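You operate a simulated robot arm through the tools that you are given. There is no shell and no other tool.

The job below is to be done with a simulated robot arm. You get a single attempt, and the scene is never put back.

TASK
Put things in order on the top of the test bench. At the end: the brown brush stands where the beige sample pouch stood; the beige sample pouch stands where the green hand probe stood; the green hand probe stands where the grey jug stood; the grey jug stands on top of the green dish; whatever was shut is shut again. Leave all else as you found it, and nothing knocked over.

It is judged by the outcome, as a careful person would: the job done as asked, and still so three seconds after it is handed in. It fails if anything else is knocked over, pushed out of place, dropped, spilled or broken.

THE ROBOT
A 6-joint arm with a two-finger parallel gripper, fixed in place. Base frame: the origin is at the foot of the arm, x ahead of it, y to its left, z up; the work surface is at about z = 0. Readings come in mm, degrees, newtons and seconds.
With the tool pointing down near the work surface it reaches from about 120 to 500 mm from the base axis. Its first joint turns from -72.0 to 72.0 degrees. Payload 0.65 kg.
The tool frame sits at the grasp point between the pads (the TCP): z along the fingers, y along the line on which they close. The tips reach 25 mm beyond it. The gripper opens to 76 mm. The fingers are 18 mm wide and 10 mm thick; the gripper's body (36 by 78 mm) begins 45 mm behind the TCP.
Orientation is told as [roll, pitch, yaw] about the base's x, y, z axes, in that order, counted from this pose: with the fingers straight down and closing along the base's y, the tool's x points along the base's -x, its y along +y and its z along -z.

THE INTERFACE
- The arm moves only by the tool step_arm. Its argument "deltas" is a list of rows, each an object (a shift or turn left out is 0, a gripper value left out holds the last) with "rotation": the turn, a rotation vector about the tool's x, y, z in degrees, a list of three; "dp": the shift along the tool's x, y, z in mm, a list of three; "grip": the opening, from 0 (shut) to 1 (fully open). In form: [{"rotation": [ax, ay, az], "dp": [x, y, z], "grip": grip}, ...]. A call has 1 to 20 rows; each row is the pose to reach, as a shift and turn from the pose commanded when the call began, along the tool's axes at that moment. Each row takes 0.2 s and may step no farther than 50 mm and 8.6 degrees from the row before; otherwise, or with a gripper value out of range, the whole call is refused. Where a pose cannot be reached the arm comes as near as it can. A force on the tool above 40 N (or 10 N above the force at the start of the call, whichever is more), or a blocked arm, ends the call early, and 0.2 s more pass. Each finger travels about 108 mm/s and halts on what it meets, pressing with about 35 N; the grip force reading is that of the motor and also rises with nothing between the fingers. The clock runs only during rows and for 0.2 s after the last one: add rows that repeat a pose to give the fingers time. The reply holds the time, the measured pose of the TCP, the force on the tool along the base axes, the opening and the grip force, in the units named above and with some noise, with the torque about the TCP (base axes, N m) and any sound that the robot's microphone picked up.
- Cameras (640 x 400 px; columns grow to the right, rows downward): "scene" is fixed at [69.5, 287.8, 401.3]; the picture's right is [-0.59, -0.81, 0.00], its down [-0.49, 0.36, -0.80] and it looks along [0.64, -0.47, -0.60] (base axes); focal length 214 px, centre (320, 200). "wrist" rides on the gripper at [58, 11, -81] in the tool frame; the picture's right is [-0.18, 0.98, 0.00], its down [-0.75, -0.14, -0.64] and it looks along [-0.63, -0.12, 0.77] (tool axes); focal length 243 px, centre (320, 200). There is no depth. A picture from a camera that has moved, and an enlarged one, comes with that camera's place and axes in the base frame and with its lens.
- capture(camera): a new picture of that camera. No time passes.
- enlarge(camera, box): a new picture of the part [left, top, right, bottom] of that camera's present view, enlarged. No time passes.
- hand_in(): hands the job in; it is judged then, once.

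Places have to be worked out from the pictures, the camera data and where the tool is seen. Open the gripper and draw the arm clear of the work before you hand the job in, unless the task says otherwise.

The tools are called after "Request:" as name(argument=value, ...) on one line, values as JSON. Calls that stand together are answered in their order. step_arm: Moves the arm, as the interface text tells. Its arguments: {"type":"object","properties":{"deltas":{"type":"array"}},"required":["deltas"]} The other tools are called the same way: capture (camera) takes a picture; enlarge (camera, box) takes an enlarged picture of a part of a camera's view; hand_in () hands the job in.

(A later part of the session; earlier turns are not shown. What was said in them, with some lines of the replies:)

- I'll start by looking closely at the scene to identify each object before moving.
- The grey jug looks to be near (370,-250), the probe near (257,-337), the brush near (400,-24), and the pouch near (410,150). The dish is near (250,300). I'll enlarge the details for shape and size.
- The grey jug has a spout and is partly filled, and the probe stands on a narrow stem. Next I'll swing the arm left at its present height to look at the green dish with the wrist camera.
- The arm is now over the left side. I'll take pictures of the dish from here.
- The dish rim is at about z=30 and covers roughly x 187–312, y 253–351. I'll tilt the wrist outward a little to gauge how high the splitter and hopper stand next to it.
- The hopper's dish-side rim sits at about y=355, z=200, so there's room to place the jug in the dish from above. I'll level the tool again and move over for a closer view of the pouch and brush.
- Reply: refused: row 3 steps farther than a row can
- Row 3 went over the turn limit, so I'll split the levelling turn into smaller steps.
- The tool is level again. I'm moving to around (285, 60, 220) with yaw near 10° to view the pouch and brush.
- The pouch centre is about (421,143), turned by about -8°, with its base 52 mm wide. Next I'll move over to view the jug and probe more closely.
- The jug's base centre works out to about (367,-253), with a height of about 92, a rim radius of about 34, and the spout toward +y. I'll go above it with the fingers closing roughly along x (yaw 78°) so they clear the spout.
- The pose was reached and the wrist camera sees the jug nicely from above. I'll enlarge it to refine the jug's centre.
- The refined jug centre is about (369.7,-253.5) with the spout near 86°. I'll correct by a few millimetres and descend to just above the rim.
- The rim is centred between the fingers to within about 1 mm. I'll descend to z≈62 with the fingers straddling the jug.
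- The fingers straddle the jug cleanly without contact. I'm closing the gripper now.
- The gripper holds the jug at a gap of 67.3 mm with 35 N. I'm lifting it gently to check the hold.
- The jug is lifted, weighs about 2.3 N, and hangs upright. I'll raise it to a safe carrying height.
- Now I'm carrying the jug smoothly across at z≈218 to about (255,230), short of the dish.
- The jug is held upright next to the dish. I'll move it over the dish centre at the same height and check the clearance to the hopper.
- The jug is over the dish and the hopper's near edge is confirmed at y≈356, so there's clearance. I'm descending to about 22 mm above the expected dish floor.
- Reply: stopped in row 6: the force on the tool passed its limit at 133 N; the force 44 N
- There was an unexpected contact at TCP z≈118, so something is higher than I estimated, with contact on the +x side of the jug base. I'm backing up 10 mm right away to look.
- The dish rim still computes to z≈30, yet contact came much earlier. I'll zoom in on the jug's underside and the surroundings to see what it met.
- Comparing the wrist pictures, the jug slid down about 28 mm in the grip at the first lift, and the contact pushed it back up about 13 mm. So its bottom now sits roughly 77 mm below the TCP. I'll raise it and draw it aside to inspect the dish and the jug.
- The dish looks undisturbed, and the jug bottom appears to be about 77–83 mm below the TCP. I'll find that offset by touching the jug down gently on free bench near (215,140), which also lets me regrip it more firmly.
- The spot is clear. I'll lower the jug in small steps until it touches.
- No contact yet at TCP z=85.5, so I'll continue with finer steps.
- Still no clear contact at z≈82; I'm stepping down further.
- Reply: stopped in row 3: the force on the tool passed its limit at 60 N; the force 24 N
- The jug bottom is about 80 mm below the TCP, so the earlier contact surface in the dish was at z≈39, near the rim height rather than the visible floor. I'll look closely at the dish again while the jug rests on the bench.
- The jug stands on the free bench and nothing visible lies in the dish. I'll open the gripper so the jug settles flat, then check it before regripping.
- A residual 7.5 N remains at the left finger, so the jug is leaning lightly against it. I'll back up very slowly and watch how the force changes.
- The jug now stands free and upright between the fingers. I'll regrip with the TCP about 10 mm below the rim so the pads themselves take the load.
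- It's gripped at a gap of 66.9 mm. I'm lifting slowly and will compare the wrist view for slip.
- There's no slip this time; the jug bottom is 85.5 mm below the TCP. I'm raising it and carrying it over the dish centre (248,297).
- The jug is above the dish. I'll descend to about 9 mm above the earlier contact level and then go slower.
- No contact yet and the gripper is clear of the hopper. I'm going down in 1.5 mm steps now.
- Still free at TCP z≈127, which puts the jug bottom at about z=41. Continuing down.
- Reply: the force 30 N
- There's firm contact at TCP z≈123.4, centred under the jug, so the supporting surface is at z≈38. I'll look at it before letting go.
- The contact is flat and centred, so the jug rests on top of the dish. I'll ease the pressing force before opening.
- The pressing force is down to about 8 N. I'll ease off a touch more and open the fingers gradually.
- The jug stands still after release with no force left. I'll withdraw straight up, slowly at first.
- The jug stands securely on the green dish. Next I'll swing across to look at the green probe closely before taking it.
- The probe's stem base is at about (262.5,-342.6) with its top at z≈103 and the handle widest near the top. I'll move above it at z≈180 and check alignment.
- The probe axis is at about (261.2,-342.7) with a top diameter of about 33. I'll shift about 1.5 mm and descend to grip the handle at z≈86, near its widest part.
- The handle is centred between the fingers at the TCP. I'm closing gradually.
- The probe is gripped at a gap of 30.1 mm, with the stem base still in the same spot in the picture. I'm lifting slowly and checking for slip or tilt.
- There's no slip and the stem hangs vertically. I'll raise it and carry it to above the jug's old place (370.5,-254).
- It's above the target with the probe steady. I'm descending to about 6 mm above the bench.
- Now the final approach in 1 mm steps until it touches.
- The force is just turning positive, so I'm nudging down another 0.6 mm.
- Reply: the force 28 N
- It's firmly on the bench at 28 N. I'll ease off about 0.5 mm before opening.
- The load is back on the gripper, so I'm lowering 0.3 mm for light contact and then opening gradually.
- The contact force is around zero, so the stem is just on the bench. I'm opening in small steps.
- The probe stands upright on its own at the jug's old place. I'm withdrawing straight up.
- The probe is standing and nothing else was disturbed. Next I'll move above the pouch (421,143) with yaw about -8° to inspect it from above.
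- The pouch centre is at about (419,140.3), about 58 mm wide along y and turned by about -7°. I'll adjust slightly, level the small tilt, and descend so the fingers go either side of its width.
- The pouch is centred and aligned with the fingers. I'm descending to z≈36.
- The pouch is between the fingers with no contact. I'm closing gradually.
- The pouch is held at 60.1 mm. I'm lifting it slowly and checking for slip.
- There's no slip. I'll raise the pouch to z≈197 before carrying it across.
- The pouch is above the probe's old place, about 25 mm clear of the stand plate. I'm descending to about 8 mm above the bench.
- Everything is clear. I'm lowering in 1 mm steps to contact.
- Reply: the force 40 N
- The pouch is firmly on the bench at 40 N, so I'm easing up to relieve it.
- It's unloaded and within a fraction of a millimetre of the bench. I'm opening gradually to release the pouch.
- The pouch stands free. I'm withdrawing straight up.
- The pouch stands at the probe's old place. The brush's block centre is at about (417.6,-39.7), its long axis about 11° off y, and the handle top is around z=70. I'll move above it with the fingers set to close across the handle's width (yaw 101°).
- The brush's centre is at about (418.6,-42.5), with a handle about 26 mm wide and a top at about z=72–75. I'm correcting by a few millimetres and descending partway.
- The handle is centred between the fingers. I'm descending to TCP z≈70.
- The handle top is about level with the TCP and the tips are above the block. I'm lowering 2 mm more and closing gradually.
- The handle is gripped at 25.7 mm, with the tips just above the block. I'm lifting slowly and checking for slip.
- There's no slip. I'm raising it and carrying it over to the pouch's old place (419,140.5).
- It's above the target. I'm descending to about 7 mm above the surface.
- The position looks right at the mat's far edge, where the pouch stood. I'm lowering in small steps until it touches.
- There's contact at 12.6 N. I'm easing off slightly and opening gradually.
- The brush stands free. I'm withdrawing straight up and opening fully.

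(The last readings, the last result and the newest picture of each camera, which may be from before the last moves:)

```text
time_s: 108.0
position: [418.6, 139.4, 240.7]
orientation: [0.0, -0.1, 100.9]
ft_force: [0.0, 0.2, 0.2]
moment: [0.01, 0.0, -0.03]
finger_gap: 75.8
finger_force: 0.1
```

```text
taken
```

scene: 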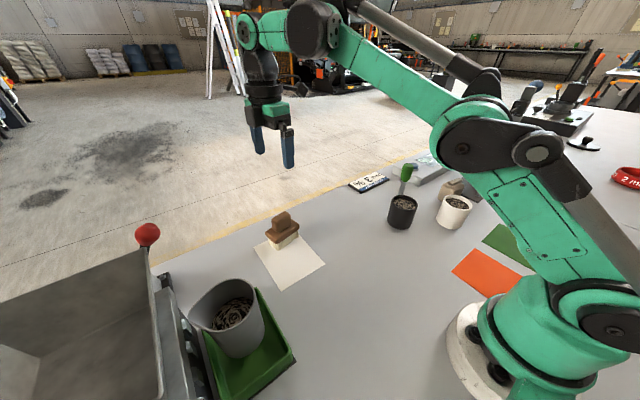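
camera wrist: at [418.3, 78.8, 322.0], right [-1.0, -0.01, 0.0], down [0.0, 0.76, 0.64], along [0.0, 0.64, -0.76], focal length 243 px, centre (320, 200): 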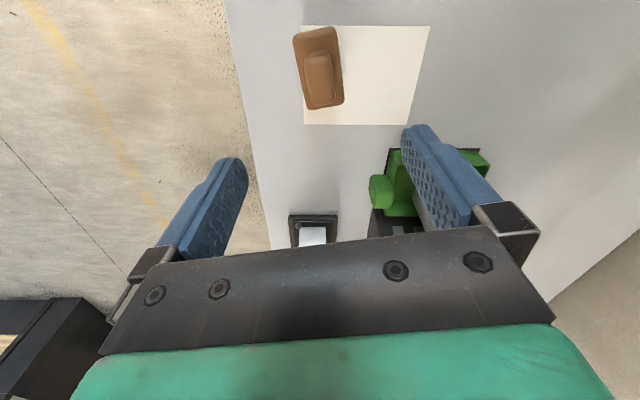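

All four objects have been placed. I'm drawing the arm back to about its starting pose, clear of the work, and will do a final inspection.

Request:
step_arm(deltas=[{"dp": [23.4, 18.3, -6], "rotation": [0, 0, 8.4]}, {"dp": [46.8, 36.6, -12], "rotation": [0, 0, 16.8]}, {"dp": [70.2, 54.8, -18], "rotation": [0, 0, 25.2]}, {"dp": [93.6, 73.1, -24], "rotation": [0, 0, 33.6]}, {"dp": [117, 91.4, -30], "rotation": [0, 0, 42]}, {"dp": [140.4, 109.7, -36], "rotation": [0, 0, 50.4]}, {"dp": [163.8, 127.9, -42], "rotation": [0, 0, 58.8]}, {"dp": [187.2, 146.2, -48], "rotation": [0, 0, 67.2]}, {"dp": [210.6, 164.5, -54], "rotation": [0, 0, 75.6]}, {"dp": [234, 182.8, -60], "rotation": [0, 0, 84]}, {"dp": [257.4, 201, -66], "rotation": [0, 0, 92.4]}, {"dp": [280.8, 219.3, -73], "rotation": [0, 0, 100.8]}, {"dp": [280.8, 219.3, -73], "rotation": [0, 0, 100.8]}])

Request:
capture(camera="scene")

Request:
capture(camera="wrist")

```text
time_s: 110.8
position: [257.7, -179.0, 313.0]
orientation: [0.1, 0.0, 0.1]
ft_force: [-0.7, 0.1, 0.3]
moment: [0.02, 0.01, 0.01]
finger_gap: 75.8
finger_force: 0.0
```

```text
taken
```

scene: 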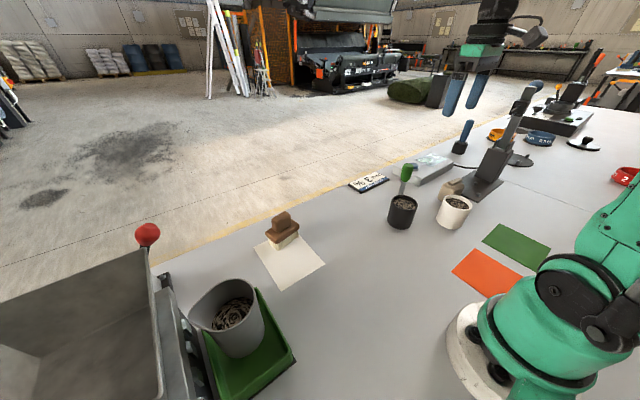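

```text
taken
camera wrist: at [198.8, -169.0, 394.0], right [0.18, 0.98, 0.0], down [0.75, -0.14, 0.64], along [0.63, -0.12, -0.77], focal length 243 px, centre (320, 200)
```

wrist: 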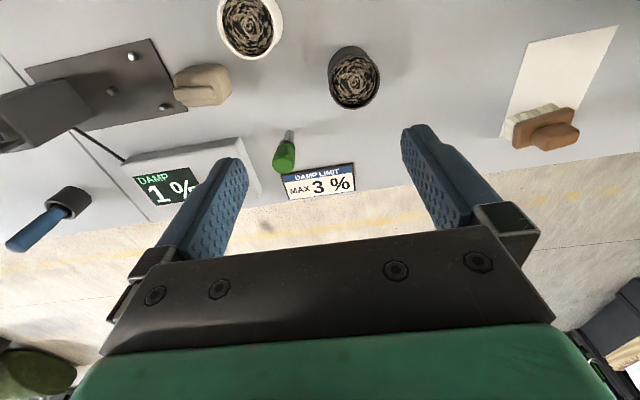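

Request:
enlarge(camera="wrist", box=[150, 40, 310, 180])

Request:
enlarge(camera="scene", box=[160, 220, 340, 400])

Request:
enlarge(camera="scene", box=[380, 140, 508, 240])

Request:
enlarge(camera="scene", box=[400, 60, 640, 210])

```text
2.86 times, centred on (230, 110) of wrist
camera zoom: at [198.8, -169.0, 394.0], right [0.18, 0.98, 0.0], down [0.75, -0.14, 0.64], along [0.63, -0.12, -0.77], focal length 693 px, centre (577, 457)
```

zoom: 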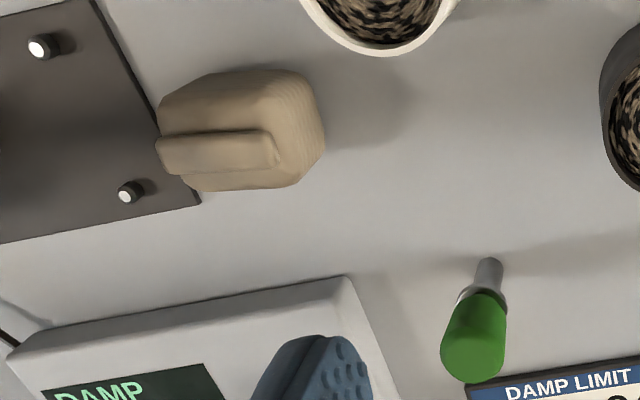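

```text
2.22 times, centred on (250, 310) of scene
camera zoom: at [69.5, 287.8, 401.3], right [-0.59, -0.81, 0.0], down [-0.49, 0.36, -0.8], along [0.64, -0.47, -0.6], focal length 477 px, centre (476, -44)
```

zoom: 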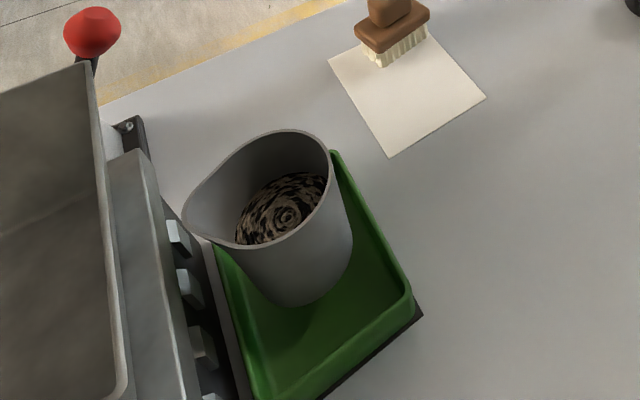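

```text
4.00 times, centred on (444, 190) of scene
camera zoom: at [69.5, 287.8, 401.3], right [-0.59, -0.81, 0.0], down [-0.49, 0.36, -0.8], along [0.64, -0.47, -0.6], focal length 858 px, centre (-176, 240)
```

zoom: 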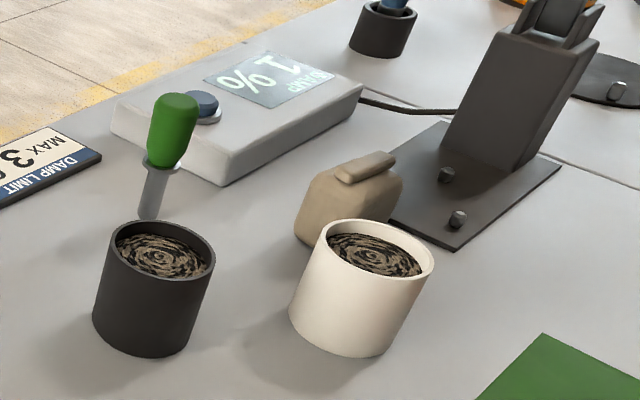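

```text
2.67 times, centred on (520, 135) of scene
camera zoom: at [69.5, 287.8, 401.3], right [-0.59, -0.81, 0.0], down [-0.49, 0.36, -0.8], along [0.64, -0.47, -0.6], focal length 572 px, centre (-213, 373)
```

zoom: 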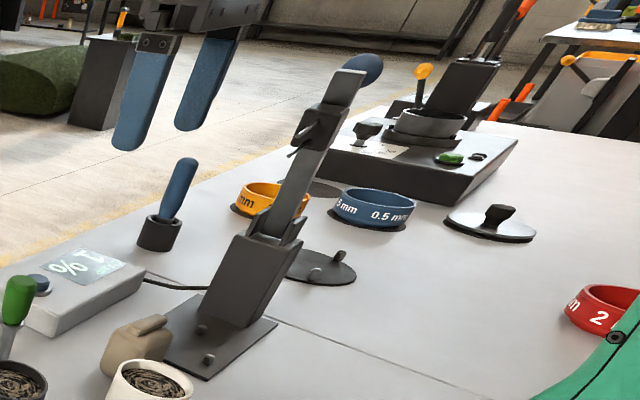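

The final pictures show each object upright: the brush at the pouch's old place, the pouch at the probe's, the probe at the jug's, and the jug on the green dish. Nothing was opened, nothing else has moved, and the arm is clear with the gripper open, so I'm handing in.

Request:
hand_in()

```text
The job is handed in.
```

The job is handed in. Each object ended where you asked and was standing upright in the final pictures:

- **Brush:** at the pouch's old place, at the far edge of the white mat.
- **Pouch:** at the probe's old place, in front of the stand's base plate.
- **Probe:** at the jug's old place, measured within a few millimetres.
- **Jug:** on top of the green dish. It rests at about rim height (z≈38) rather than on the visible floor, but was still standing there at the last check.

- **Bump on the dish:** on the first try the jug slid about 28 mm in the grip. It then hit the dish harder than intended, with a force spike of 133 N. I checked afterwards and saw no displacement of the dish and no spill.
- **Regrip:** I set the jug down on clear bench, gripped it again and placed it gently.

I opened nothing, so there was nothing to shut again. In the closing pictures everything else looked as I found it. The arm is back near its starting pose with the gripper open.
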